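You operate a simulated robot arm through the tools that you are given. There is no shell and no other tool.

You are at the controls of a simulated robot arm. One attempt, no reset.

JOB
On the ribbon wall, pull the brown paper to the 15 mark and the white paper to 10.
Fine: free each paper with the purple lever beside it and set that lever to ON again.

Only the result counts: the job must be done as asked and must still hold three seconds after the hand-in. Knocking over, shifting, dropping, spilling or breaking anything else fails it.

ROBOT AND FRAMES
A 7-joint arm with a three-finger gripper, fixed in place. Base frame: the origin is on the floor under the middle of its stand, x ahead of it, y to its left, z up. Lengths are in m, angles in rad, forces in N, time in s.
It reaches about 1.342 m from its shoulder. Its first joint turns from -2.897 to 2.897 rad. Payload 2.69 kg.
The TCP is the grasp point between the finger pads, 0.03 m short of the fingertips. In the tool frame z runs along the fingers and y along their closing line. The gripper opens to 0.128 m; its body begins 0.117 m behind the TCP.
Orientation is that of the tool frame in the base frame, as [roll, pitch, yaw] about the fixed x, y, z axes, in that order (R = Rz(yaw) Ry(pitch) Rx(roll)). With the fingers straight down and closing along the base's y, the tool's x points along the base's -x, its y along +y and its z along -z.

CONTROLS
- The arm moves only by the tool arm_command. Its argument "increments" is a list of rows, each an object of numbers (a shift or turn left out is 0, a gripper value left out holds the last): "rx", "ry", "rz": the turn, a rotation vector about the tool's x, y, z in units of 180 degrees (1.0 is 180 degrees); "dx", "dy", "dz": the shift along the tool's x, y, z in units of 150 mm (1.0 is 150 mm); "claw": the closure, from 0 (fully open) to 1 (shut). In form: [{"rx": .., "ry": .., "rz": .., "dx": .., "dy": .., "dz": .., "claw": ..}, ...]. A call has 1 to 20 rows; each row is the pose to reach, as a shift and turn from the pose commanded when the call began, along the tool's axes at that moment. A call with a number of a shift or a turn outside -1 to 1 is refused whole. Each row takes 0.2 s and may step no farther than 0.05 m and 0.15 rad from the row before; otherwise, or with a gripper value out of range, the whole call is refused. Where a pose cannot be reached the arm comes as near as it can. A force on the tool above 40 N (or 10 N above the force at the start of the call, whichever is more), or a blocked arm, ends the call early, and 0.2 s more pass. The fingers move at their own pace (about 0.127 m/s each) and stop on an object; they squeeze with about 21 N. The grip force told is the motor's: it shows also when the fingers shut on nothing. Time passes only in rows, and 0.2 s behind the last, so rows that repeat a pose let the fingers close. It gives the time, the measured TCP pose, the force on the tool (base axes), the opening and the grip force at its end, in the units of the frame above (readings bear some noise), with the torque about the TCP (base axes, N m) and any sound that the robot's microphone picked up, and new pictures: "views" is both (left out), scene, wrist or none.
- Cameras (640 x 400 px; columns grow to the right, rows downward): "scene" is fixed at [0.0509, -0.4992, 1.8042]; the picture's right is [0.61, -0.79, 0.00], its down [-0.34, -0.26, -0.91] and it looks along [0.72, 0.55, -0.42] (base axes); focal length 361 px, centre (320, 200). "wrist" rides on the gripper at [0.058, 0.054, -0.131] in the tool frame; the picture's right is [-0.68, 0.74, 0.00], its down [-0.62, -0.57, -0.55] and it looks along [-0.40, -0.37, 0.84] (tool axes); focal length 234 px, centre (320, 200).
- move_column(by): moves the trunk up (or, below 0, down) by that many m; the arm rides with it, the base frame stays. It gives what a move gives, with no picture.
- pixel_to_xyz(camera, pixels): there is no depth. For up to 12 entries [column, row, z] of the newest picture of that camera ("zoom" is the newest enlarged one), the place [x, y] in the base frame at which the ray of that pixel passes the height z, good to about 0.002 m. It takes no simulated time.
- close_up(camera, box): a new picture of the part [left, top, right, bottom] of that camera's present view, enlarged. It takes no simulated time.
- close_job(): hands the job in; it is judged then, once.

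Open the gripper and draw the arm clear of the work before you hand the job in, unless the task says otherwise.

The tools are called as a command line: name --argument value ..., lists and objects as JSON in quotes. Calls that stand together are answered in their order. arm_command: Moves the arm, as the interface text tells. Its arguments: {"type":"object","properties":{"increments":{"type":"array"},"views":{"type":"string","enum":["both","scene","wrist","none"]}},"required":["increments"]} The other tools are called the same way: move_column (by) moves the trunk up or down; pixel_to_xyz (camera, pixels) gives the place at which the rays of pixels pass given heights; close_up (camera, box) takes an enlarged picture of a part of a camera's view; close_job () hands the job in.

At the start:

```text
clock: 0.0
tcp_pos: [0.5857, 0.0666, 1.5652]
ee_rot: [-3.141, 0.0, -3.141]
ft_force: [-0.5, -0.5, 0.5]
moment: [-0.01, -0.03, -0.03]
grip_width: 0.1279
gripper_force: 0.1
trunk travel left (down, up): [-0.15, 0.2]
```

scene: 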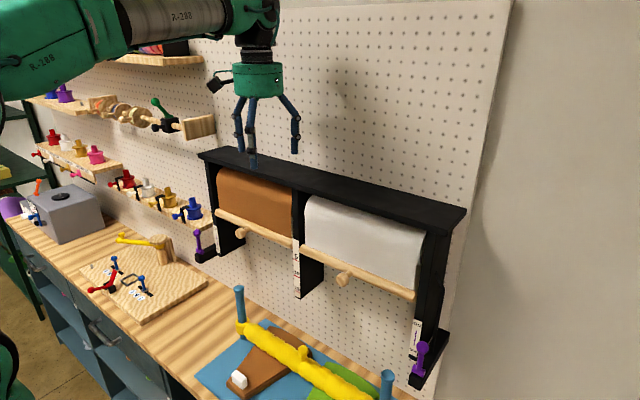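
wrist: 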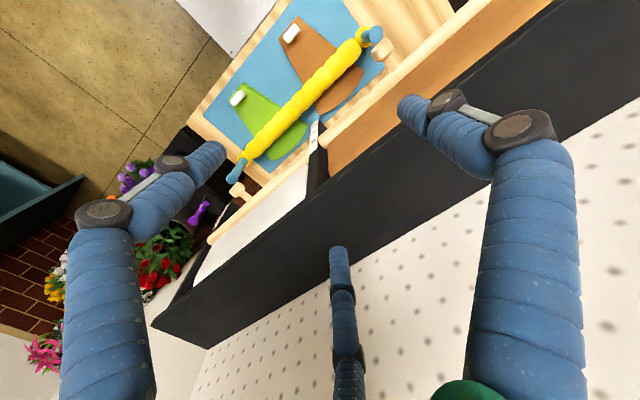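

The scene picture shows the black roll rack with brown paper (col ~255, row ~200), white paper (col ~365, row ~240), purple levers at (200,245) and (420,360). I take enlarged pictures to read the scales and levers.

close_up --camera "scene" --box '[180, 140, 340, 310]'

close_up --camera "scene" --box '[290, 190, 480, 400]'

close_up --camera "scene" --box '[380, 300, 470, 400]'

close_up --camera "scene" --box '[180, 210, 250, 280]'

close_up --camera "scene" --box '[280, 230, 330, 305]'

```text
2.35 times, centred on (260, 225) of scene
```

zoom: 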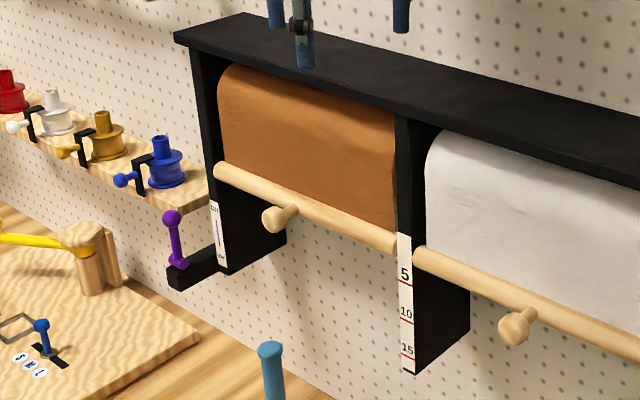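

```text
1.90 times, centred on (385, 295) of scene
```

zoom: 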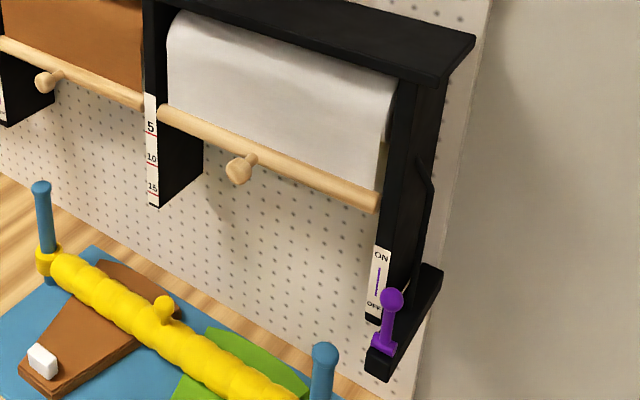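

```text
4.00 times, centred on (425, 350) of scene
```

zoom: 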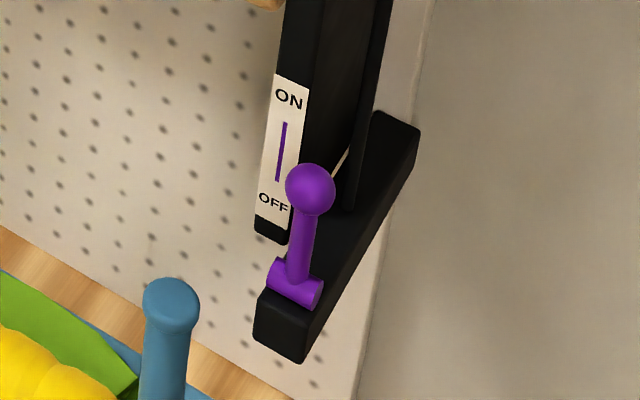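

```text
5.71 times, centred on (215, 245) of scene
```

zoom: 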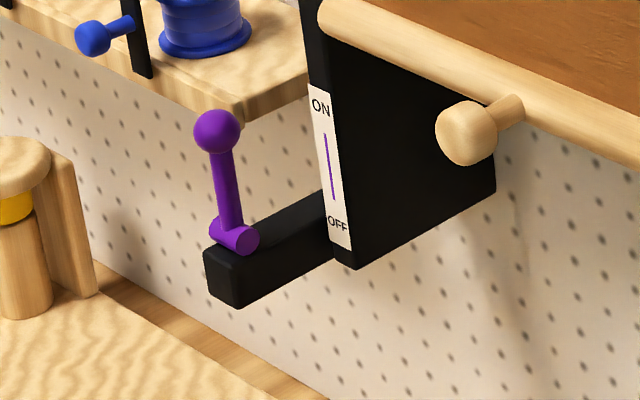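

```text
5.33 times, centred on (305, 268) of scene
```

zoom: 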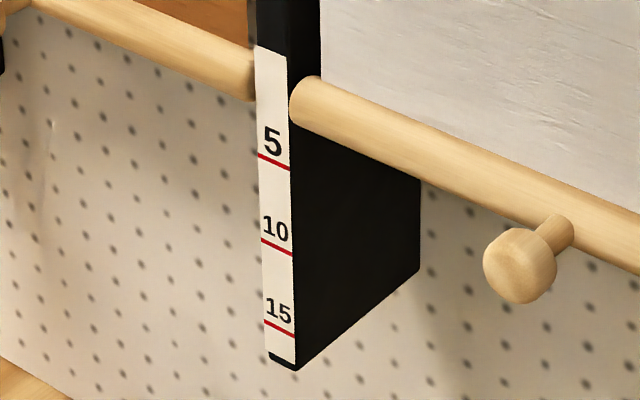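

Rough triangulation puts the knobs near x≈0.585, z≈1.32 (brown y≈0.17, white y≈-0.15). I enlarge the wrist view for matching points before computing precise locations.

close_up --camera "wrist" --box '[150, 100, 350, 330]'

close_up --camera "wrist" --box '[280, 20, 440, 180]'

close_up --camera "wrist" --box '[160, 150, 260, 250]'

close_up --camera "scene" --box '[0, 60, 240, 320]'

```text
1.74 times, centred on (250, 215) of wrist
```

zoom: 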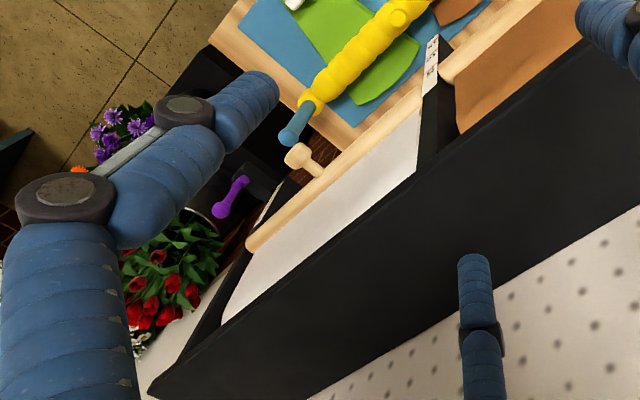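

```text
2.50 times, centred on (360, 100) of wrist
```

zoom: 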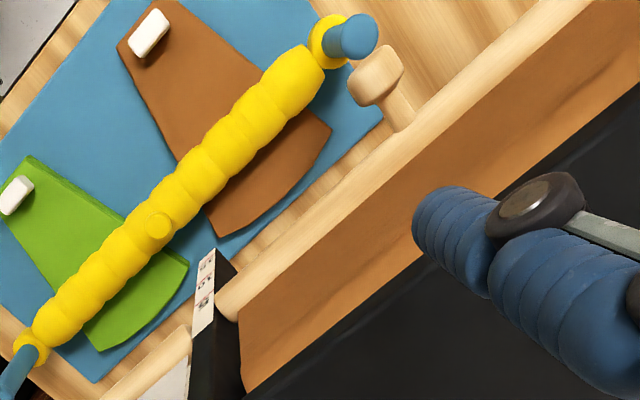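

```text
4.00 times, centred on (210, 200) of wrist
```

zoom: 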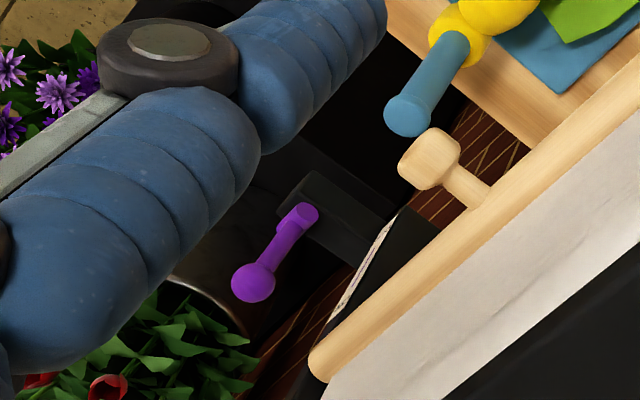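

```text
1.54 times, centred on (120, 190) of scene
```

zoom: 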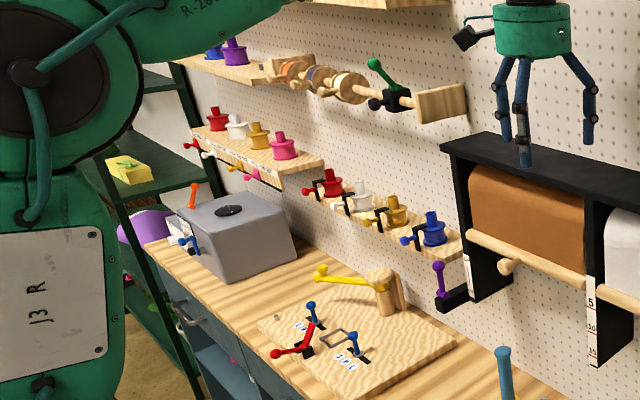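

Triangulated: knobs near [0.585, 0.175, 1.32] (brown) and [0.59, -0.15, 1.31] (white); lever balls near [0.578, 0.373, 1.25] and [0.578, -0.346, 1.25], standing up at ON. I draw the hand back from the wall before turning it to face the rack.

arm_command --increments '[{"dx": 0.25}, {"dx": 0.5}, {"dx": 0.75}, {"dx": 1.0}]' --views "both"

```text
clock: 1.0
tcp_pos: [0.4346, 0.0647, 1.565]
ee_rot: [-3.141, 0.001, 3.141]
ft_force: [0.1, -0.2, 0.6]
moment: [0.03, -0.03, 0.0]
grip_width: 0.1277
gripper_force: 0.1
trunk travel left (down, up): [-0.15, 0.2]
```

scene: 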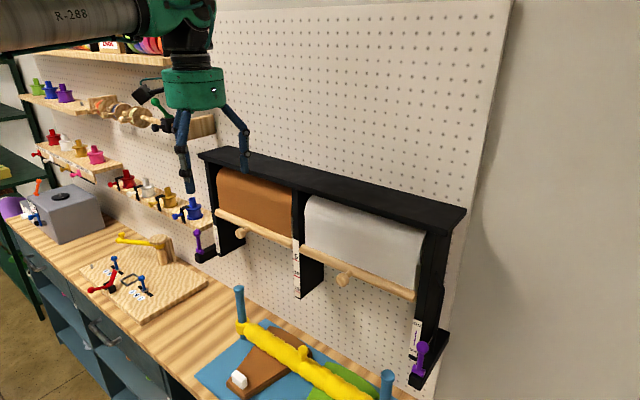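
wrist: 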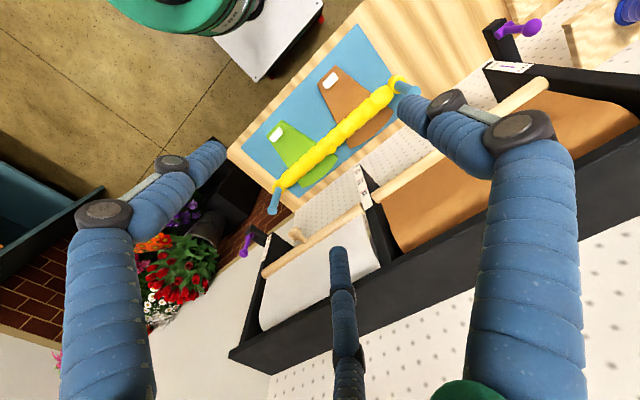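

The wrist view now shows both levers: brown lever ball at about (532,25) and white at (247,247). I enlarge those regions to fix positions and nearby obstacles (blue spool on shelf at (620,20)).

close_up --camera "wrist" --box '[440, 0, 640, 125]'

close_up --camera "wrist" --box '[220, 150, 420, 300]'

close_up --camera "scene" --box '[160, 180, 260, 280]'

```text
3.20 times, centred on (540, 62) of wrist
```

zoom: 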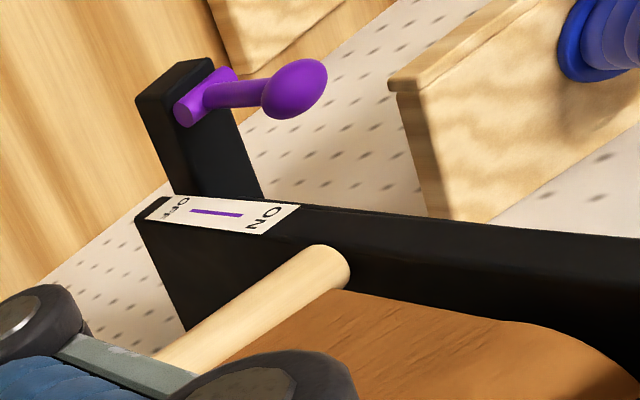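

```text
2.67 times, centred on (320, 225) of wrist
```

zoom: 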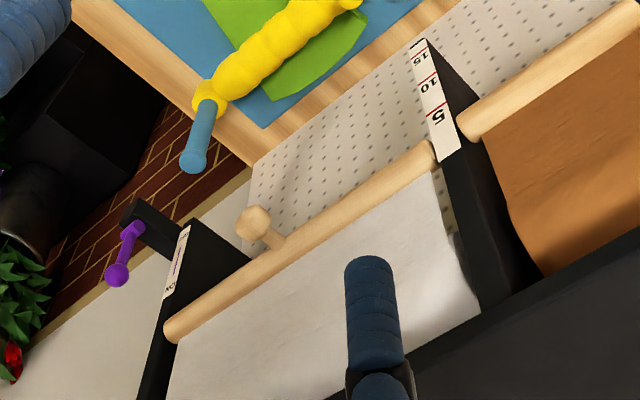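

```text
4.00 times, centred on (210, 230) of scene
```

zoom: 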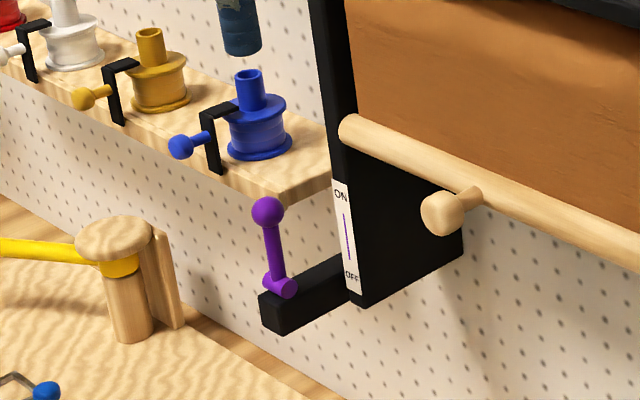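

I zoom on the scale strip in the wrist view (around (363,190)) and use it together with the scene ray to fix mark heights.

close_up --camera "wrist" --box '[340, 155, 400, 215]'

close_up --camera "wrist" --box '[230, 210, 330, 300]'

pixel_to_xyz --camera "scene" --pixels '[[296.4, 260.9, 1.27], [296.9, 277.0, 1.22], [297.5, 292.0, 1.17], [240.9, 232.7, 1.32], [343, 279.5, 1.31], [422.5, 347.5, 1.25], [196.8, 232.9, 1.25], [292.8, 239.3, 1.33], [299, 241.7, 1.33]]'

```text
6.67 times, centred on (370, 185) of wrist
```

zoom: 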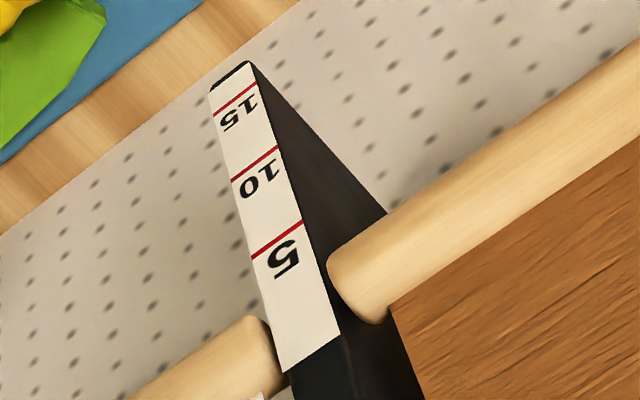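

```text
4.44 times, centred on (280, 255) of wrist
```

zoom: 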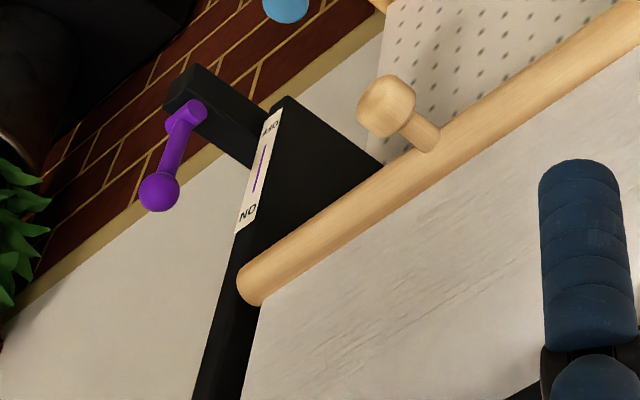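

```text
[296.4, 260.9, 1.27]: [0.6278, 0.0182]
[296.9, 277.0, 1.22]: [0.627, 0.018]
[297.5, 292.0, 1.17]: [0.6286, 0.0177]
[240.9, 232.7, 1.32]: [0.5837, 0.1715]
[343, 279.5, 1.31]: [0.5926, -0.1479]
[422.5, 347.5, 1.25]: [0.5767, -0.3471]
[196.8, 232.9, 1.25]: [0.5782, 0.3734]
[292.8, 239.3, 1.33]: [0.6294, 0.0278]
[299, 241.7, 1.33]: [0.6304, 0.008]
```

pixel_to_xyz --camera "wrist" --pixels '[[363.55, 191, 1.27], [360.2, 179.5, 1.22], [357.3, 169.9, 1.17], [363.55, 191, 1.26], [357.3, 169.9, 1.16], [295.2, 233.5, 1.31], [243.8, 252.5, 1.25], [253.3, 231, 1.18], [531.6, 27, 1.25], [502, 32, 1.18], [371, 205.5, 1.33]]'

```text
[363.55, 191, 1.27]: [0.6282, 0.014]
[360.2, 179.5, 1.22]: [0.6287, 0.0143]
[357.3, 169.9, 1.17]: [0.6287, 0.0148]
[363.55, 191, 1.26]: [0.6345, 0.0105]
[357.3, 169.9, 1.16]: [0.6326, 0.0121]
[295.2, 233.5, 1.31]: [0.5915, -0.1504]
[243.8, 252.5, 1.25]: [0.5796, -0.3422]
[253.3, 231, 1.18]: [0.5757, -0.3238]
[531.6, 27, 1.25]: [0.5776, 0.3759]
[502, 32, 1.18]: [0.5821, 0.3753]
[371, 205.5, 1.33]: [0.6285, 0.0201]
```

Marks resolve consistently to z = 1.27 (5), 1.22 (10), 1.17 (15) on the strip at x≈0.628. Now I find the bars' present heights from their ends in both views.

pixel_to_xyz --camera "scene" --pixels '[[291.9, 244.6, 1.32], [291.9, 244.6, 1.31], [301.8, 248.9, 1.32], [301.8, 248.9, 1.31], [198.3, 156.1, 1.46], [465, 210, 1.46]]'

pixel_to_xyz --camera "wrist" --pixels '[[375.2, 197.7, 1.32], [375.2, 197.7, 1.31], [360.3, 206.7, 1.32], [360.3, 206.7, 1.31]]'

close_up --camera "wrist" --box '[220, 150, 640, 400]'

```text
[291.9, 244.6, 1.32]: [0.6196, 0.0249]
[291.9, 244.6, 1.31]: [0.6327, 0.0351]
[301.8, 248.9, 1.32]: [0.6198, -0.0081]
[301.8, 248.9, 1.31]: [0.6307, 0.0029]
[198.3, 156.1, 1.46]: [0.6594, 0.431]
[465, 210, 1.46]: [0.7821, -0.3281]
```

```text
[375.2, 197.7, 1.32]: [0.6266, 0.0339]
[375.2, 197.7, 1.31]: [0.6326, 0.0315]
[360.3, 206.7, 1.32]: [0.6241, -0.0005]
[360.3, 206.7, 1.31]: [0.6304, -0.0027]
```

```text
1.52 times, centred on (430, 275) of wrist
```

zoom: 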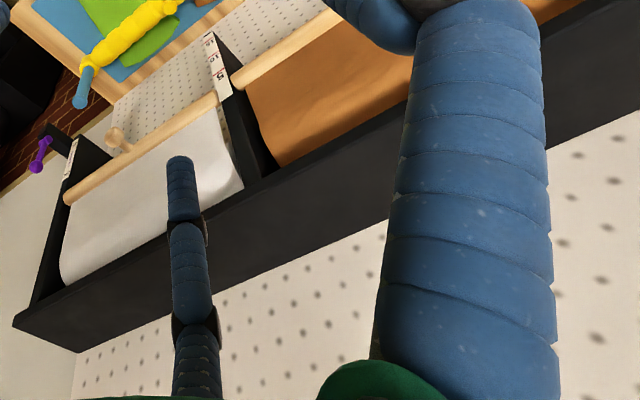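

Bars sit at about z≈1.31 (about the zero mark). I now swing the hand to point at the rack (turn about tool y by -90°), lowering it 0.15 m at a safe distance from the wall.

arm_command --increments '[{"ry": -0.0455, "dz": 0.09}, {"ry": -0.091, "dz": 0.18}, {"ry": -0.1365, "dz": 0.27}, {"ry": -0.182, "dz": 0.36}, {"ry": -0.2275, "dz": 0.45}, {"ry": -0.273, "dz": 0.54}, {"ry": -0.3185, "dz": 0.63}, {"ry": -0.364, "dz": 0.72}, {"ry": -0.4095, "dz": 0.81}, {"ry": -0.455, "dz": 0.9}, {"ry": -0.5, "dz": 1.0}]' --views "both"

```text
clock: 3.4
tcp_pos: [0.4348, 0.0679, 1.4155]
ee_rot: [-3.139, 1.57, -3.141]
ft_force: [0.0, 0.4, -0.2]
moment: [-0.01, -0.02, -0.02]
grip_width: 0.1278
gripper_force: 0.1
trunk travel left (down, up): [-0.15, 0.2]
```

scene: 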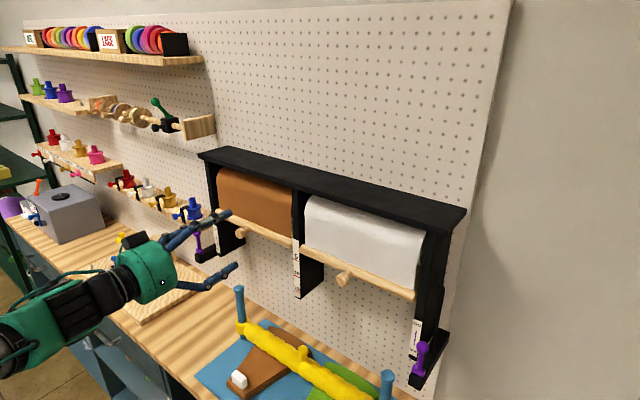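
wrist: 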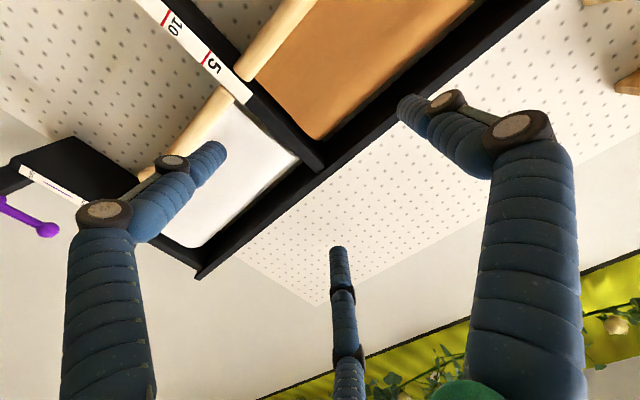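

The arm reaches the facing pose without trouble. I now move sideways toward the white lever (ball near [0.578, -0.346, 1.25]), staying back at x≈0.43.

arm_command --increments '[{"dy": -0.25, "dx": 0.1}, {"dy": -0.5, "dx": 0.2}, {"dy": -0.75, "dx": 0.3}, {"dy": -1.0, "dx": 0.4}]' --views "none"

arm_command --increments '[{"dy": -0.25, "dx": 0.1}, {"dy": -0.5, "dx": 0.2}, {"dy": -0.75, "dx": 0.3}, {"dy": -1.0, "dx": 0.4}]' --views "both"

```text
clock: 4.4
tcp_pos: [0.4351, 0.0101, 1.3877]
ee_rot: [-2.871, 1.571, -2.875]
ft_force: [-0.3, -0.3, -0.6]
moment: [-0.01, 0.03, 0.02]
grip_width: 0.1281
gripper_force: 0.0
out of reach, approached as far as the arm can: row 2, 3, 4
trunk travel left (down, up): [-0.15, 0.2]
```

```text
clock: 5.4
tcp_pos: [0.4352, 0.0088, 1.3877]
ee_rot: [0.005, 1.569, 0.003]
ft_force: [0.4, 0.2, -0.1]
moment: [-0.03, 0.02, -0.02]
grip_width: 0.128
gripper_force: 0.0
out of reach, approached as far as the arm can: row 1, 2, 3, 4
trunk travel left (down, up): [-0.15, 0.2]
```

scene: 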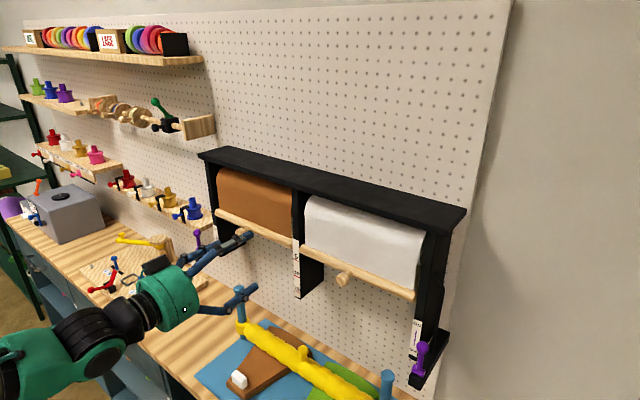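
wrist: 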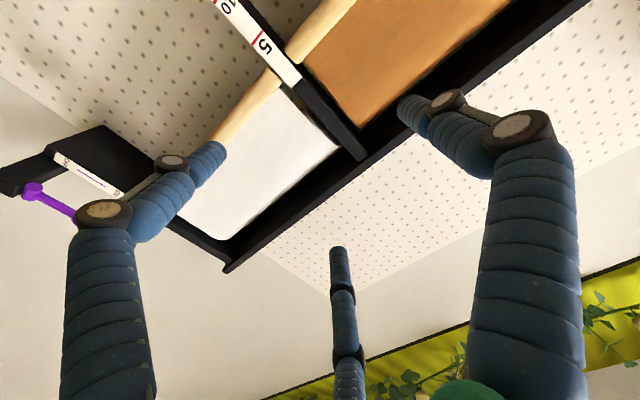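

The arm stopped short at y≈0.01 (out of reach in this posture with a straight-ahead hand). I look at the arm's posture with a tall, narrow enlarged box before choosing a yawed hand direction.

close_up --camera "scene" --box '[0, 0, 20, 400]'

```text
1.00 times, centred on (10, 200) of scene (not enlarged: the box is as wide or as high as the picture)
```

zoom: 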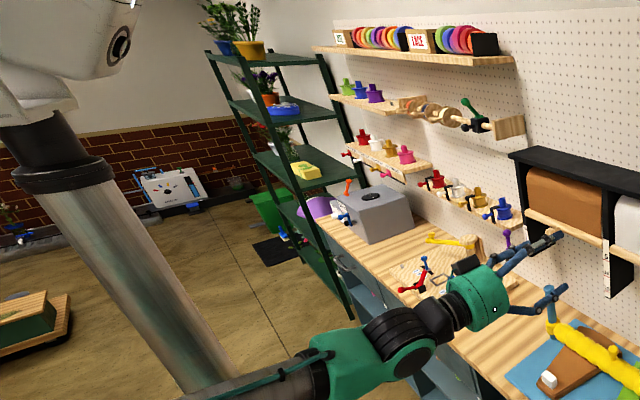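

The arm hangs from a high shoulder with the elbow low. I send a neutral row to learn whether the commanded pose is the reached one.

arm_command --increments '[{"dx": 0.0}]' --views "none"

```text
clock: 5.8
tcp_pos: [0.4363, 0.0096, 1.3873]
ee_rot: [0.118, 1.571, 0.114]
ft_force: [-0.6, 0.1, 0.2]
moment: [0.01, 0.0, -0.02]
grip_width: 0.1278
gripper_force: 0.1
trunk travel left (down, up): [-0.15, 0.2]
```

The commanded pose is the reached one. I tilt the hand 45° nose-down (turn about tool y by +45°), which should suit the high shoulder better, and then test sideways travel.

arm_command --increments '[{"ry": 0.042}, {"ry": 0.084}, {"ry": 0.126}, {"ry": 0.168}, {"ry": 0.21}, {"ry": 0.25}]' --views "both"

```text
clock: 7.4
tcp_pos: [0.4358, -0.0412, 1.3996]
ee_rot: [-2.758, 0.754, -2.834]
ft_force: [-0.8, -1.1, 0.4]
moment: [0.03, -0.06, 0.05]
grip_width: 0.1281
gripper_force: 0.0
out of reach, approached as far as the arm can: row 3, 4
trunk travel left (down, up): [-0.15, 0.2]
stopped in row 6: the arm was blocked; the commanded pose is now the measured one
```

scene: 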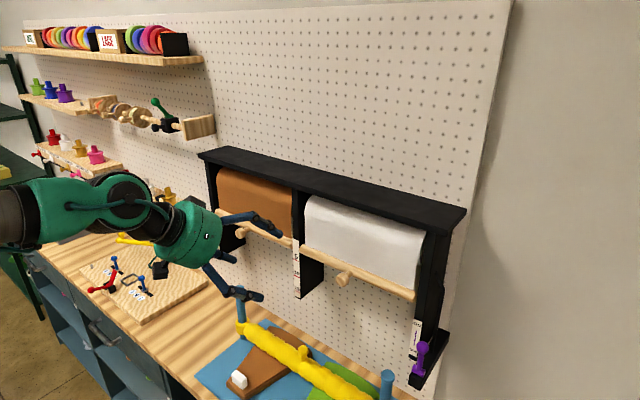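
wrist: 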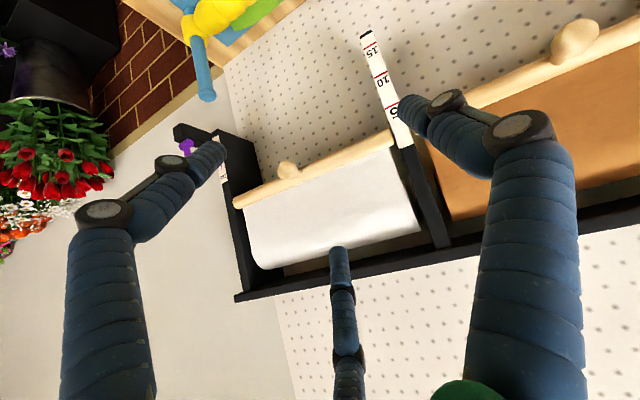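

The arm reconfigured to an elbow-high posture with the hand at about 43° nose-down, yawed -13° and rolled. I level the finger closing line (turn about tool z) while moving 0.15 m toward -y.

arm_command --increments '[{"rz": 0.024, "dx": 0.044, "dy": -0.192, "dz": 0.033}, {"rz": 0.048, "dx": 0.088, "dy": -0.384, "dz": 0.066}, {"rz": 0.072, "dx": 0.132, "dy": -0.577, "dz": 0.098}, {"rz": 0.096, "dx": 0.177, "dy": -0.769, "dz": 0.131}, {"rz": 0.1207, "dx": 0.221, "dy": -0.961, "dz": 0.164}]' --views "both"

```text
clock: 8.6
tcp_pos: [0.4367, -0.1912, 1.398]
ee_rot: [-3.141, 0.827, 2.917]
ft_force: [-0.5, 0.2, 0.0]
moment: [0.01, -0.03, 0.01]
grip_width: 0.1277
gripper_force: 0.0
trunk travel left (down, up): [-0.15, 0.2]
```

scene: 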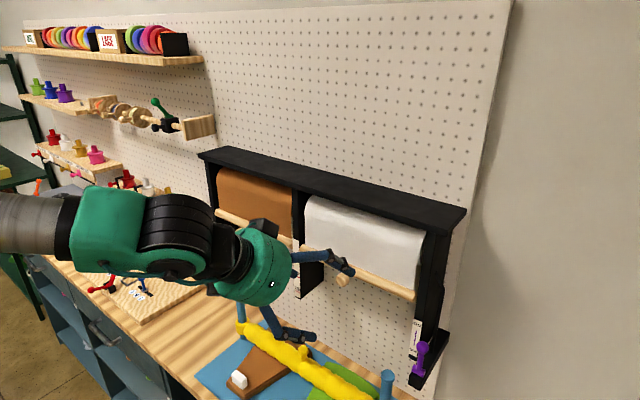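
wrist: 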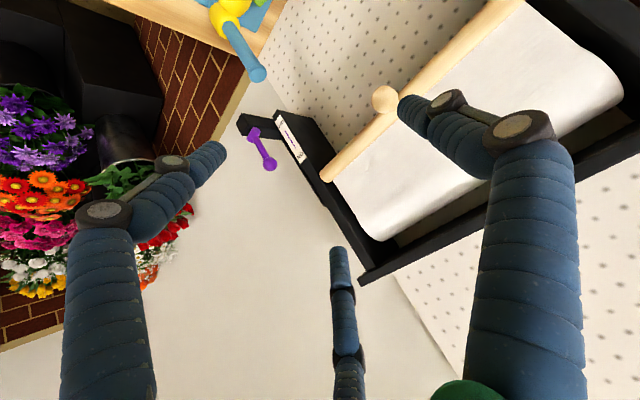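

That worked; hand now level across, nose 43° down at [0.437, -0.191, 1.398], with the white lever ball visible at (268,163). I measure it from this new viewpoint.

close_up --camera "wrist" --box '[210, 90, 330, 190]'

pixel_to_xyz --camera "wrist" --pixels '[[269, 164, 1.25], [269, 164, 1.24], [254, 133, 1.18], [383, 99, 1.31], [383, 99, 1.32], [258, 73, 1.115]]'

```text
4.00 times, centred on (270, 140) of wrist
```

zoom: 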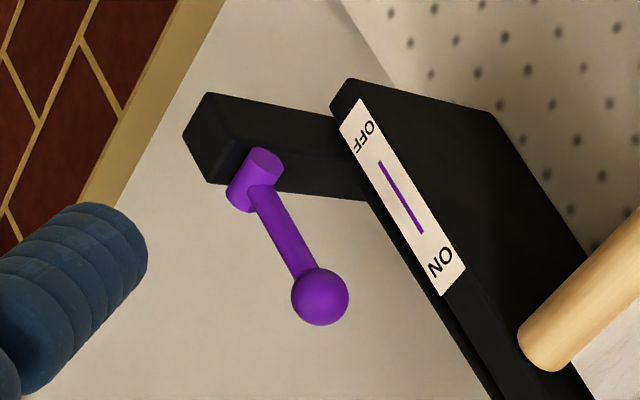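

```text
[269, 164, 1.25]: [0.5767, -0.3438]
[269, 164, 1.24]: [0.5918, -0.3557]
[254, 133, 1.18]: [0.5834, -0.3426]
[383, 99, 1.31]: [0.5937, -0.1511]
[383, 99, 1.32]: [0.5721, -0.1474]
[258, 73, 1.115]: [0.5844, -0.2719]
```

The ball is confirmed at about [0.577, -0.345, 1.25]. I move sideways in line with it, half close the fingers, and advance to 8 cm before it.

arm_command --increments '[{"dx": -0.012, "dy": -0.2, "claw": 0.5}, {"dx": -0.023, "dy": -0.4}, {"dx": -0.035, "dy": -0.6}, {"dx": -0.046, "dy": -0.791}, {"dx": -0.046, "dy": -0.791, "dz": 0.2}, {"dx": -0.046, "dy": -0.791, "dz": 0.4}, {"dx": -0.046, "dy": -0.791, "dz": 0.6}, {"dx": -0.046, "dy": -0.791, "dz": 0.8}, {"dx": -0.046, "dy": -0.791, "dz": 0.974}]' --views "both"

```text
clock: 10.6
tcp_pos: [0.5193, -0.3289, 1.3042]
ee_rot: [-3.139, 0.827, 2.917]
ft_force: [-0.8, 1.4, 0.7]
moment: [-0.07, 0.01, -0.06]
grip_width: 0.0641
gripper_force: 0.1
trunk travel left (down, up): [-0.15, 0.2]
```

scene: 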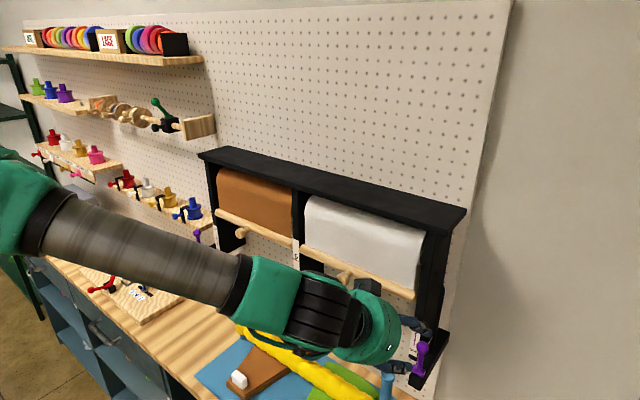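
wrist: 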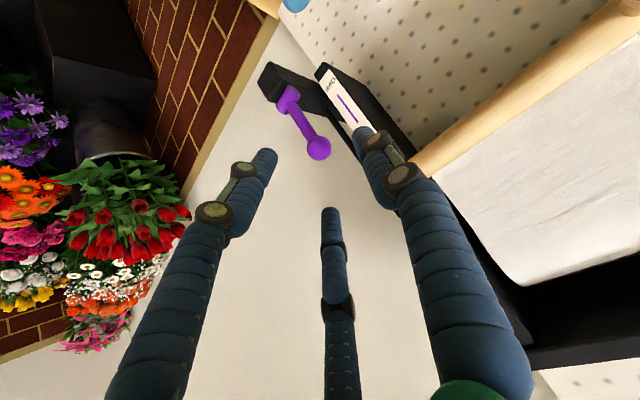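

The fingers now straddle the line to the ball at (318,148). I check the ball's position again from here, then advance.

pixel_to_xyz --camera "wrist" --pixels '[[318.5, 148.5, 1.25], [318.5, 148.5, 1.245], [318.5, 148.5, 1.255], [287, 99, 1.18]]'

close_up --camera "wrist" --box '[250, 50, 410, 230]'

```text
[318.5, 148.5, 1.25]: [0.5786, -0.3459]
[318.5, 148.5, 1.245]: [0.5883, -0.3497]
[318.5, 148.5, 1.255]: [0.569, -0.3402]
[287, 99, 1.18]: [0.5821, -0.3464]
```

```text
2.22 times, centred on (330, 140) of wrist
```

zoom: 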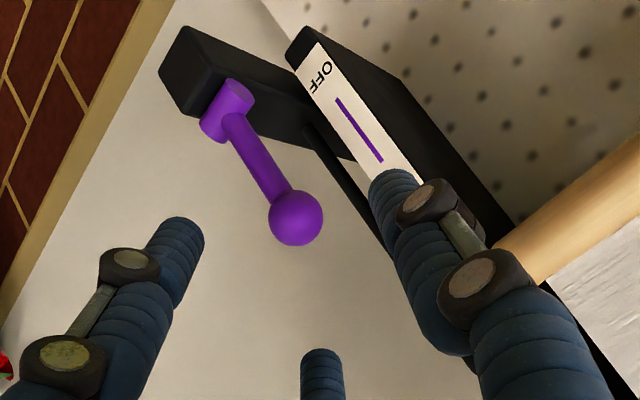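

Ball at [0.579, -0.346, 1.25], straight ahead along the tool axis. I advance 8.1 cm and close on the ball.

arm_command --increments '[{"dz": 0.14, "dx": -0.002, "dy": -0.001}, {"dz": 0.28, "dx": -0.004, "dy": -0.002}, {"dz": 0.42, "dx": -0.006, "dy": -0.003}, {"dz": 0.542, "dx": -0.007, "dy": -0.004}]' --views "wrist"

```text
clock: 11.6
tcp_pos: [0.58, -0.3463, 1.2494]
ee_rot: [-3.141, 0.827, 2.918]
ft_force: [-0.4, -0.7, -0.3]
moment: [-0.02, -0.04, -0.02]
grip_width: 0.064
gripper_force: 0.0
trunk travel left (down, up): [-0.15, 0.2]
```

wrist: 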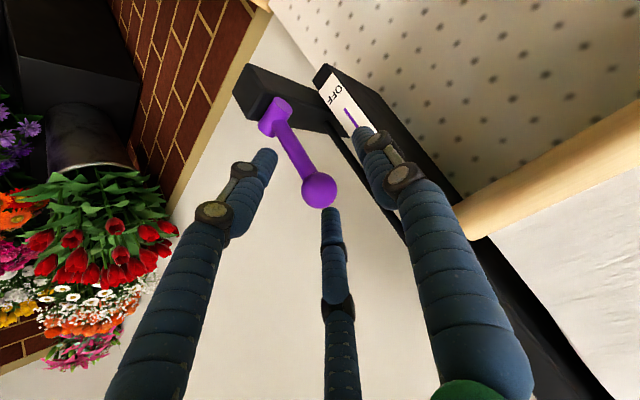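

The ball sits at (319,189), right at the grasp point. I close the fingers on it.

arm_command --increments '[{"claw": 0.8}, {"claw": 1.0}, {"claw": 1.0}]' --views "wrist"

```text
clock: 12.4
tcp_pos: [0.5786, -0.3487, 1.2478]
ee_rot: [-3.14, 0.826, 2.915]
ft_force: [-13.7, -18.4, -13.0]
moment: [-1.55, 0.7, -0.1]
grip_width: 0.0251
gripper_force: 45.4
trunk travel left (down, up): [-0.15, 0.2]
```

wrist: 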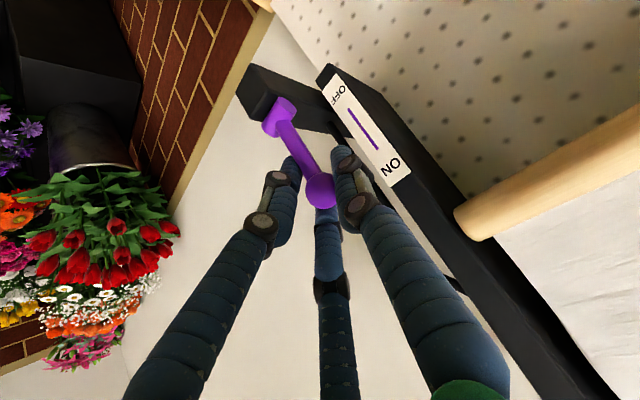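

Grip holds the ball (25 mm) with a side force of about 26 N toward -x,-y,-z, so the ball is slightly off-centre. I nudge the hand ~3 mm that way to relieve it.

arm_command --increments '[{"dx": 0.011, "dy": -0.021, "dz": 0.008, "claw": 0.9}, {"dx": 0.011, "dy": -0.021, "dz": 0.008, "claw": 0.9}]' --views "none"

```text
clock: 13.0
tcp_pos: [0.5795, -0.3474, 1.2478]
ee_rot: [3.14, 0.826, 2.918]
ft_force: [-9.9, 4.3, -3.7]
moment: [-1.23, 0.67, 0.03]
grip_width: 0.0251
gripper_force: 44.5
trunk travel left (down, up): [-0.15, 0.2]
```

Side force dropped to about 11 N. I now pull the ball along the first 30° of the arc toward the robot and watch the force.

arm_command --increments '[{"dx": 0.044, "dy": -0.01, "dz": -0.04}, {"dx": 0.089, "dy": -0.02, "dz": -0.074}, {"dx": 0.14, "dy": -0.038, "dz": -0.1}, {"dx": 0.194, "dy": -0.045, "dz": -0.121}]' --views "both"

```text
clock: 14.0
tcp_pos: [0.5454, -0.3452, 1.2392]
ee_rot: [-3.137, 0.83, 2.919]
ft_force: [7.8, 30.8, 14.5]
moment: [0.03, -0.92, 0.23]
grip_width: 0.0219
gripper_force: 45.0
trunk travel left (down, up): [-0.15, 0.2]
```

scene: 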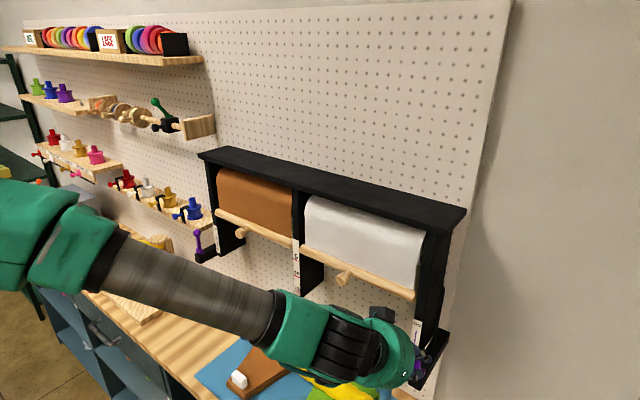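
wrist: 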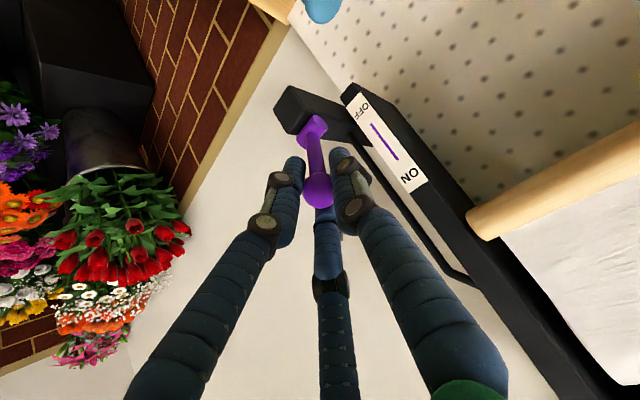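

The lever follows (ball now tilted forward in the wrist view at (318,190)), with the hand about 3 mm too far to -y (30 N). I correct +3.5 mm in y and carry on to about 60°.

arm_command --increments '[{"dx": -0.001, "dy": 0.023, "dz": -0.009}, {"dx": 0.056, "dy": 0.014, "dz": -0.02}, {"dx": 0.113, "dy": 0.002, "dz": -0.027}, {"dx": 0.17, "dy": -0.006, "dz": -0.022}, {"dx": 0.23, "dy": -0.014, "dz": -0.015}]' --views "both"

```text
clock: 15.2
tcp_pos: [0.5213, -0.3447, 1.2156]
ee_rot: [-3.14, 0.828, 2.92]
ft_force: [13.0, -3.7, 14.5]
moment: [-0.07, -0.03, 0.08]
grip_width: 0.0252
gripper_force: 9.4
trunk travel left (down, up): [-0.15, 0.2]
```

scene: 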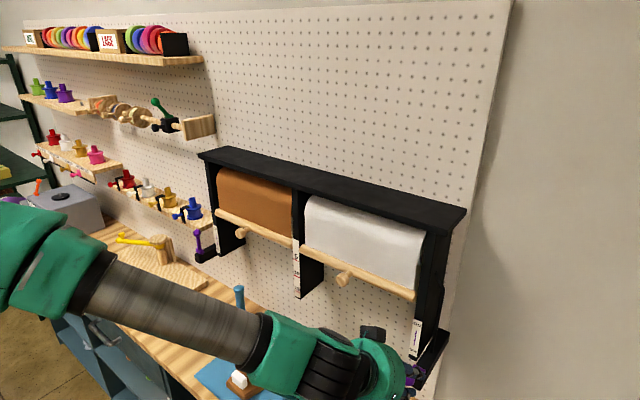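
wrist: 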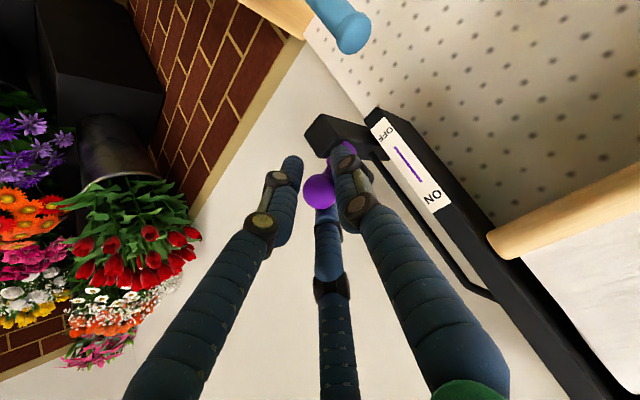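

The lever is about 60° over with low side force. I continue the arc toward the horizontal (OFF) position.

arm_command --increments '[{"dx": 0.055, "dy": -0.005, "dz": 0.018}, {"dx": 0.11, "dy": -0.01, "dz": 0.041}, {"dx": 0.158, "dy": -0.012, "dz": 0.073}, {"dx": 0.207, "dy": -0.0135, "dz": 0.11}]' --views "both"

```text
clock: 15.9
tcp_pos: [0.5147, -0.3515, 1.2044]
ee_rot: [-3.131, 0.835, 2.916]
ft_force: [9.3, -26.4, 7.9]
moment: [0.28, 0.2, -0.18]
grip_width: 0.0296
gripper_force: 12.8
trunk travel left (down, up): [-0.15, 0.2]
stopped in row 3: the force on the tool passed its limit at 43 N (the readings are from after the stop); the commanded pose is now the measured one
```

scene: 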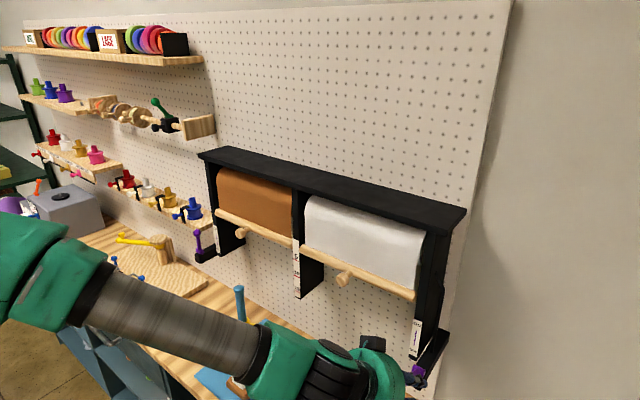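
wrist: 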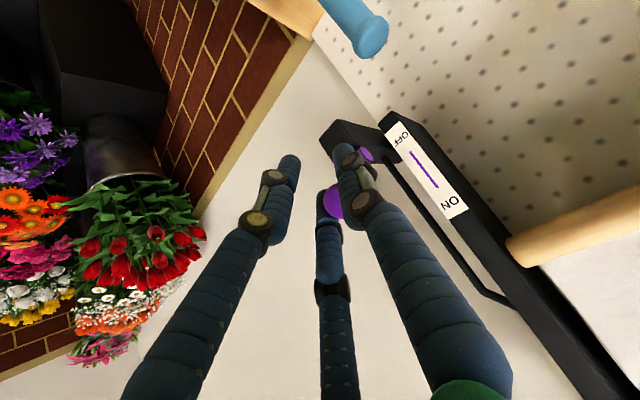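

The rod now presses against the right-hand finger near 70°, so gripping further is unhelpful. I open the fingers and back off along the tool axis, then will press the ball down from above.

arm_command --increments '[{"claw": 0.6}, {"claw": 0.5}, {"dz": -0.15, "claw": 0.5}, {"dz": -0.35}, {"dz": -0.55}]' --views "both"

```text
clock: 17.1
tcp_pos: [0.464, -0.3206, 1.2462]
ee_rot: [3.13, 0.818, 2.936]
ft_force: [-0.3, -0.1, 1.0]
moment: [-0.02, 0.02, -0.01]
grip_width: 0.0642
gripper_force: 0.0
trunk travel left (down, up): [-0.15, 0.2]
```

scene: 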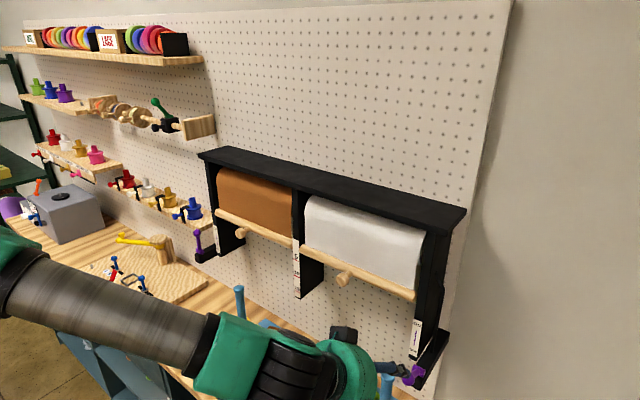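
wrist: 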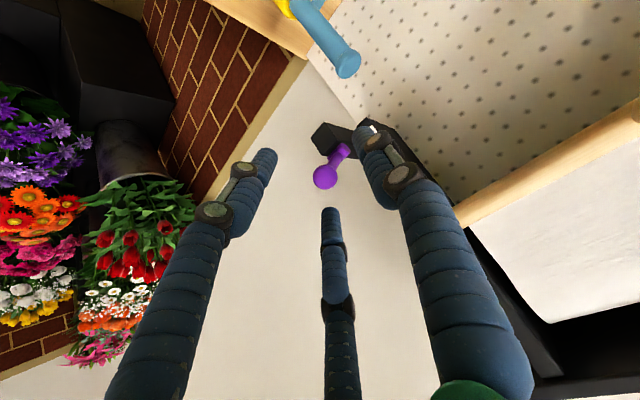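

The lever stays where it was left, ball at (326,176) in the wrist view. I enlarge to see how far over it is.

close_up --camera "wrist" --box '[270, 90, 410, 200]'

close_up --camera "scene" --box '[370, 300, 470, 400]'

pixel_to_xyz --camera "wrist" --pixels '[[325.5, 177, 1.22], [325.5, 177, 1.21], [325.5, 177, 1.2], [325.5, 177, 1.19], [325.5, 177, 1.18]]'

```text
3.64 times, centred on (340, 145) of wrist
```

zoom: 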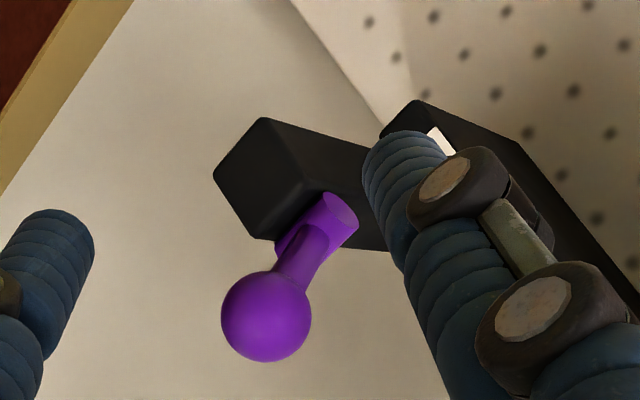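

```text
4.00 times, centred on (420, 350) of scene
```

zoom: 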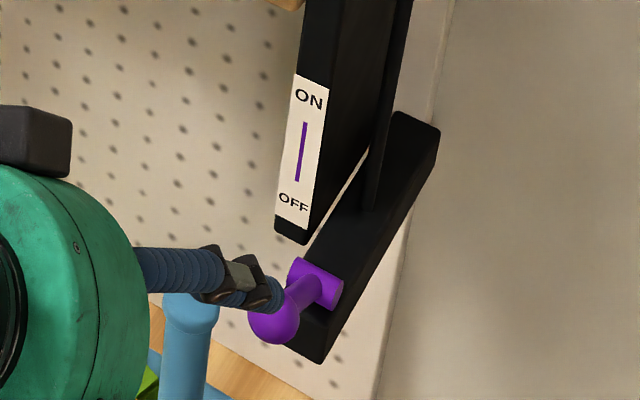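

```text
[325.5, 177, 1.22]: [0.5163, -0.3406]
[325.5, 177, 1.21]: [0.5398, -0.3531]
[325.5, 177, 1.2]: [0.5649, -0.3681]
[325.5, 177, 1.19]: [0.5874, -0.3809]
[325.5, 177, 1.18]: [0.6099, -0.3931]
```

I let the arm settle with a neutral row and read the ball position from the scene camera as well (ball at scene (408.5,380)).

arm_command --increments '[{"dx": 0.0}, {"dx": 0.0}]' --views "wrist"

pixel_to_xyz --camera "scene" --pixels '[[408.5, 380, 1.22], [408.5, 380, 1.21], [408.5, 380, 1.2]]'

```text
clock: 17.7
tcp_pos: [0.4638, -0.3222, 1.2493]
ee_rot: [3.136, 0.821, 2.937]
ft_force: [-0.2, 0.4, 0.2]
moment: [0.0, 0.0, -0.01]
grip_width: 0.0642
gripper_force: 0.1
trunk travel left (down, up): [-0.15, 0.2]
```

wrist: 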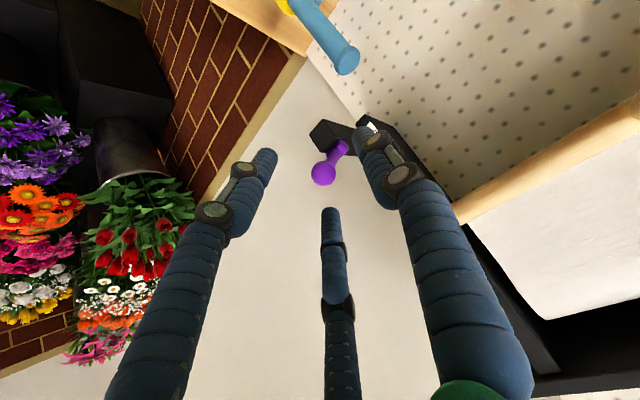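

```text
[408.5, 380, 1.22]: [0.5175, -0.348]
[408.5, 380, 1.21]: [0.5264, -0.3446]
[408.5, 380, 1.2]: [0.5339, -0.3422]
```

Lever is about 60° over (ball ≈ [0.520, -0.346, 1.217]). I raise the hand, shut the fingers into a single probe and place the tips just above the ball.

arm_command --increments '[{"dx": -0.096, "dy": -0.068, "dz": -0.117}, {"dx": -0.192, "dy": -0.137, "dz": -0.234, "claw": 1.0}, {"dx": -0.192, "dy": -0.137, "dz": -0.234, "claw": 1.0}, {"dx": -0.192, "dy": -0.137, "dz": -0.234, "claw": 1.0}, {"dx": -0.27, "dy": -0.106, "dz": -0.1}, {"dx": -0.353, "dy": -0.075, "dz": 0.029}]' --views "both"

```text
clock: 19.1
tcp_pos: [0.4885, -0.3536, 1.2916]
ee_rot: [-3.137, 0.831, 2.913]
ft_force: [-0.3, -0.1, -0.7]
moment: [-0.03, 0.02, -0.01]
grip_width: 0.0026
gripper_force: 20.6
trunk travel left (down, up): [-0.15, 0.2]
```

scene: 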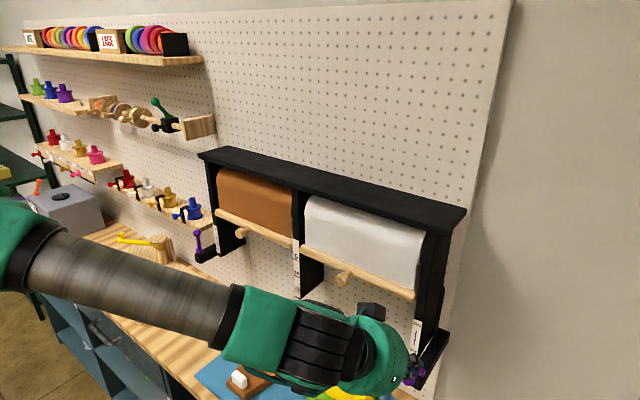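
wrist: 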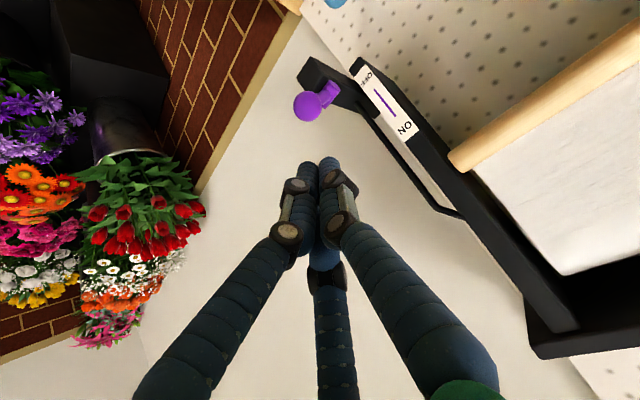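

Probe tips are at about [0.510, -0.359, 1.271], 1.2 cm to the -y side of the ball. I centre over the ball and press straight down 5 cm.

arm_command --increments '[{"dx": -0.041, "dy": 0.089, "dz": 0.045}, {"dx": 0.02, "dy": 0.089, "dz": 0.101}, {"dx": 0.082, "dy": 0.089, "dz": 0.157}, {"dx": 0.143, "dy": 0.089, "dz": 0.214}, {"dx": 0.205, "dy": 0.089, "dz": 0.27}]' --views "both"

```text
clock: 20.3
tcp_pos: [0.5024, -0.3409, 1.247]
ee_rot: [-3.131, 0.837, 2.922]
ft_force: [-10.7, 4.8, 25.6]
moment: [0.13, -0.09, 0.04]
grip_width: 0.0022
gripper_force: 20.8
trunk travel left (down, up): [-0.15, 0.2]
```

scene: 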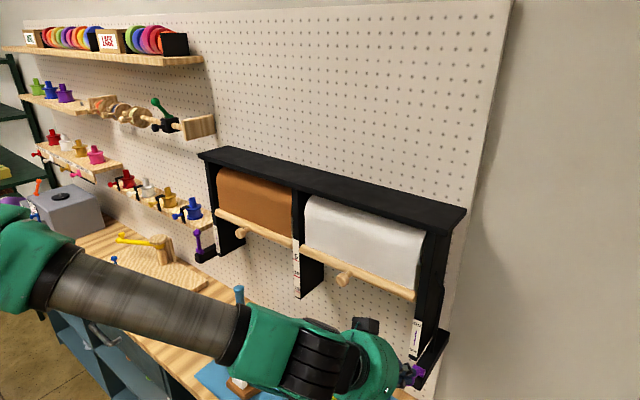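
wrist: 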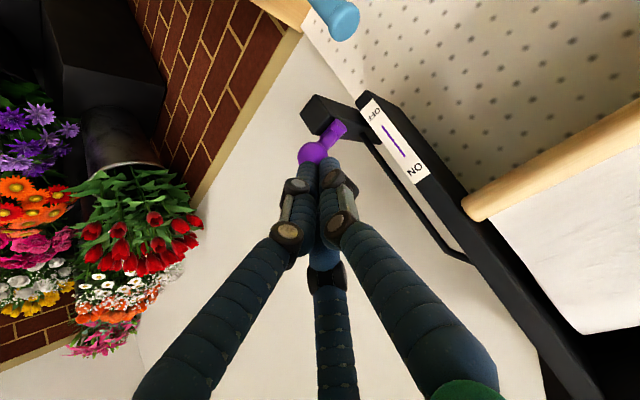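

Pressing gives 25.6 N upward on the tool. I check whether the ball has moved down at all or is on its stop.

close_up --camera "wrist" --box '[270, 80, 390, 190]'

close_up --camera "scene" --box '[370, 310, 460, 400]'

pixel_to_xyz --camera "wrist" --pixels '[[312, 151, 1.22], [312, 151, 1.21], [312, 151, 1.2], [312, 151, 1.19]]'

```text
3.64 times, centred on (330, 135) of wrist
```

zoom: 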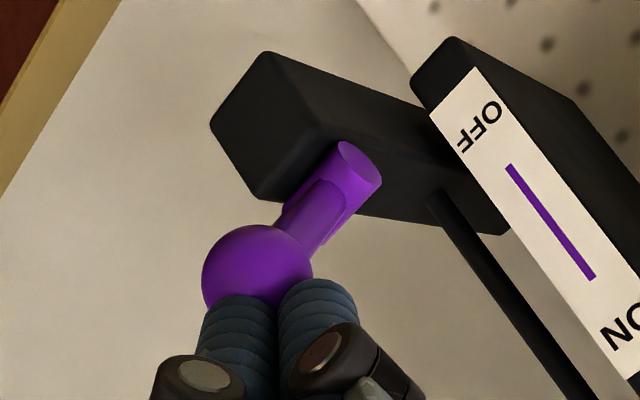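

```text
4.44 times, centred on (415, 355) of scene
```

zoom: 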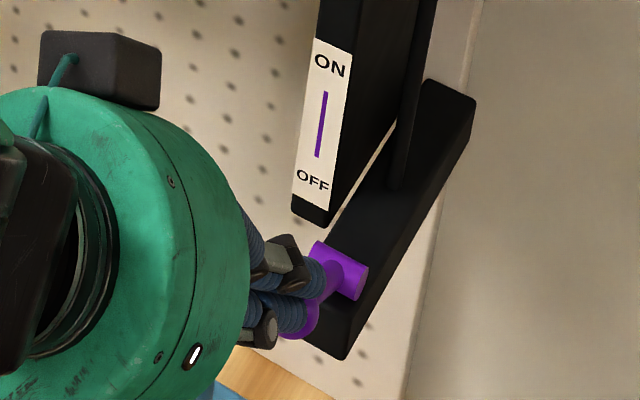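

```text
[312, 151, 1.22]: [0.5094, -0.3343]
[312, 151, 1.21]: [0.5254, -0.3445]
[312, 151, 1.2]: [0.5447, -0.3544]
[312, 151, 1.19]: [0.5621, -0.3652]
```

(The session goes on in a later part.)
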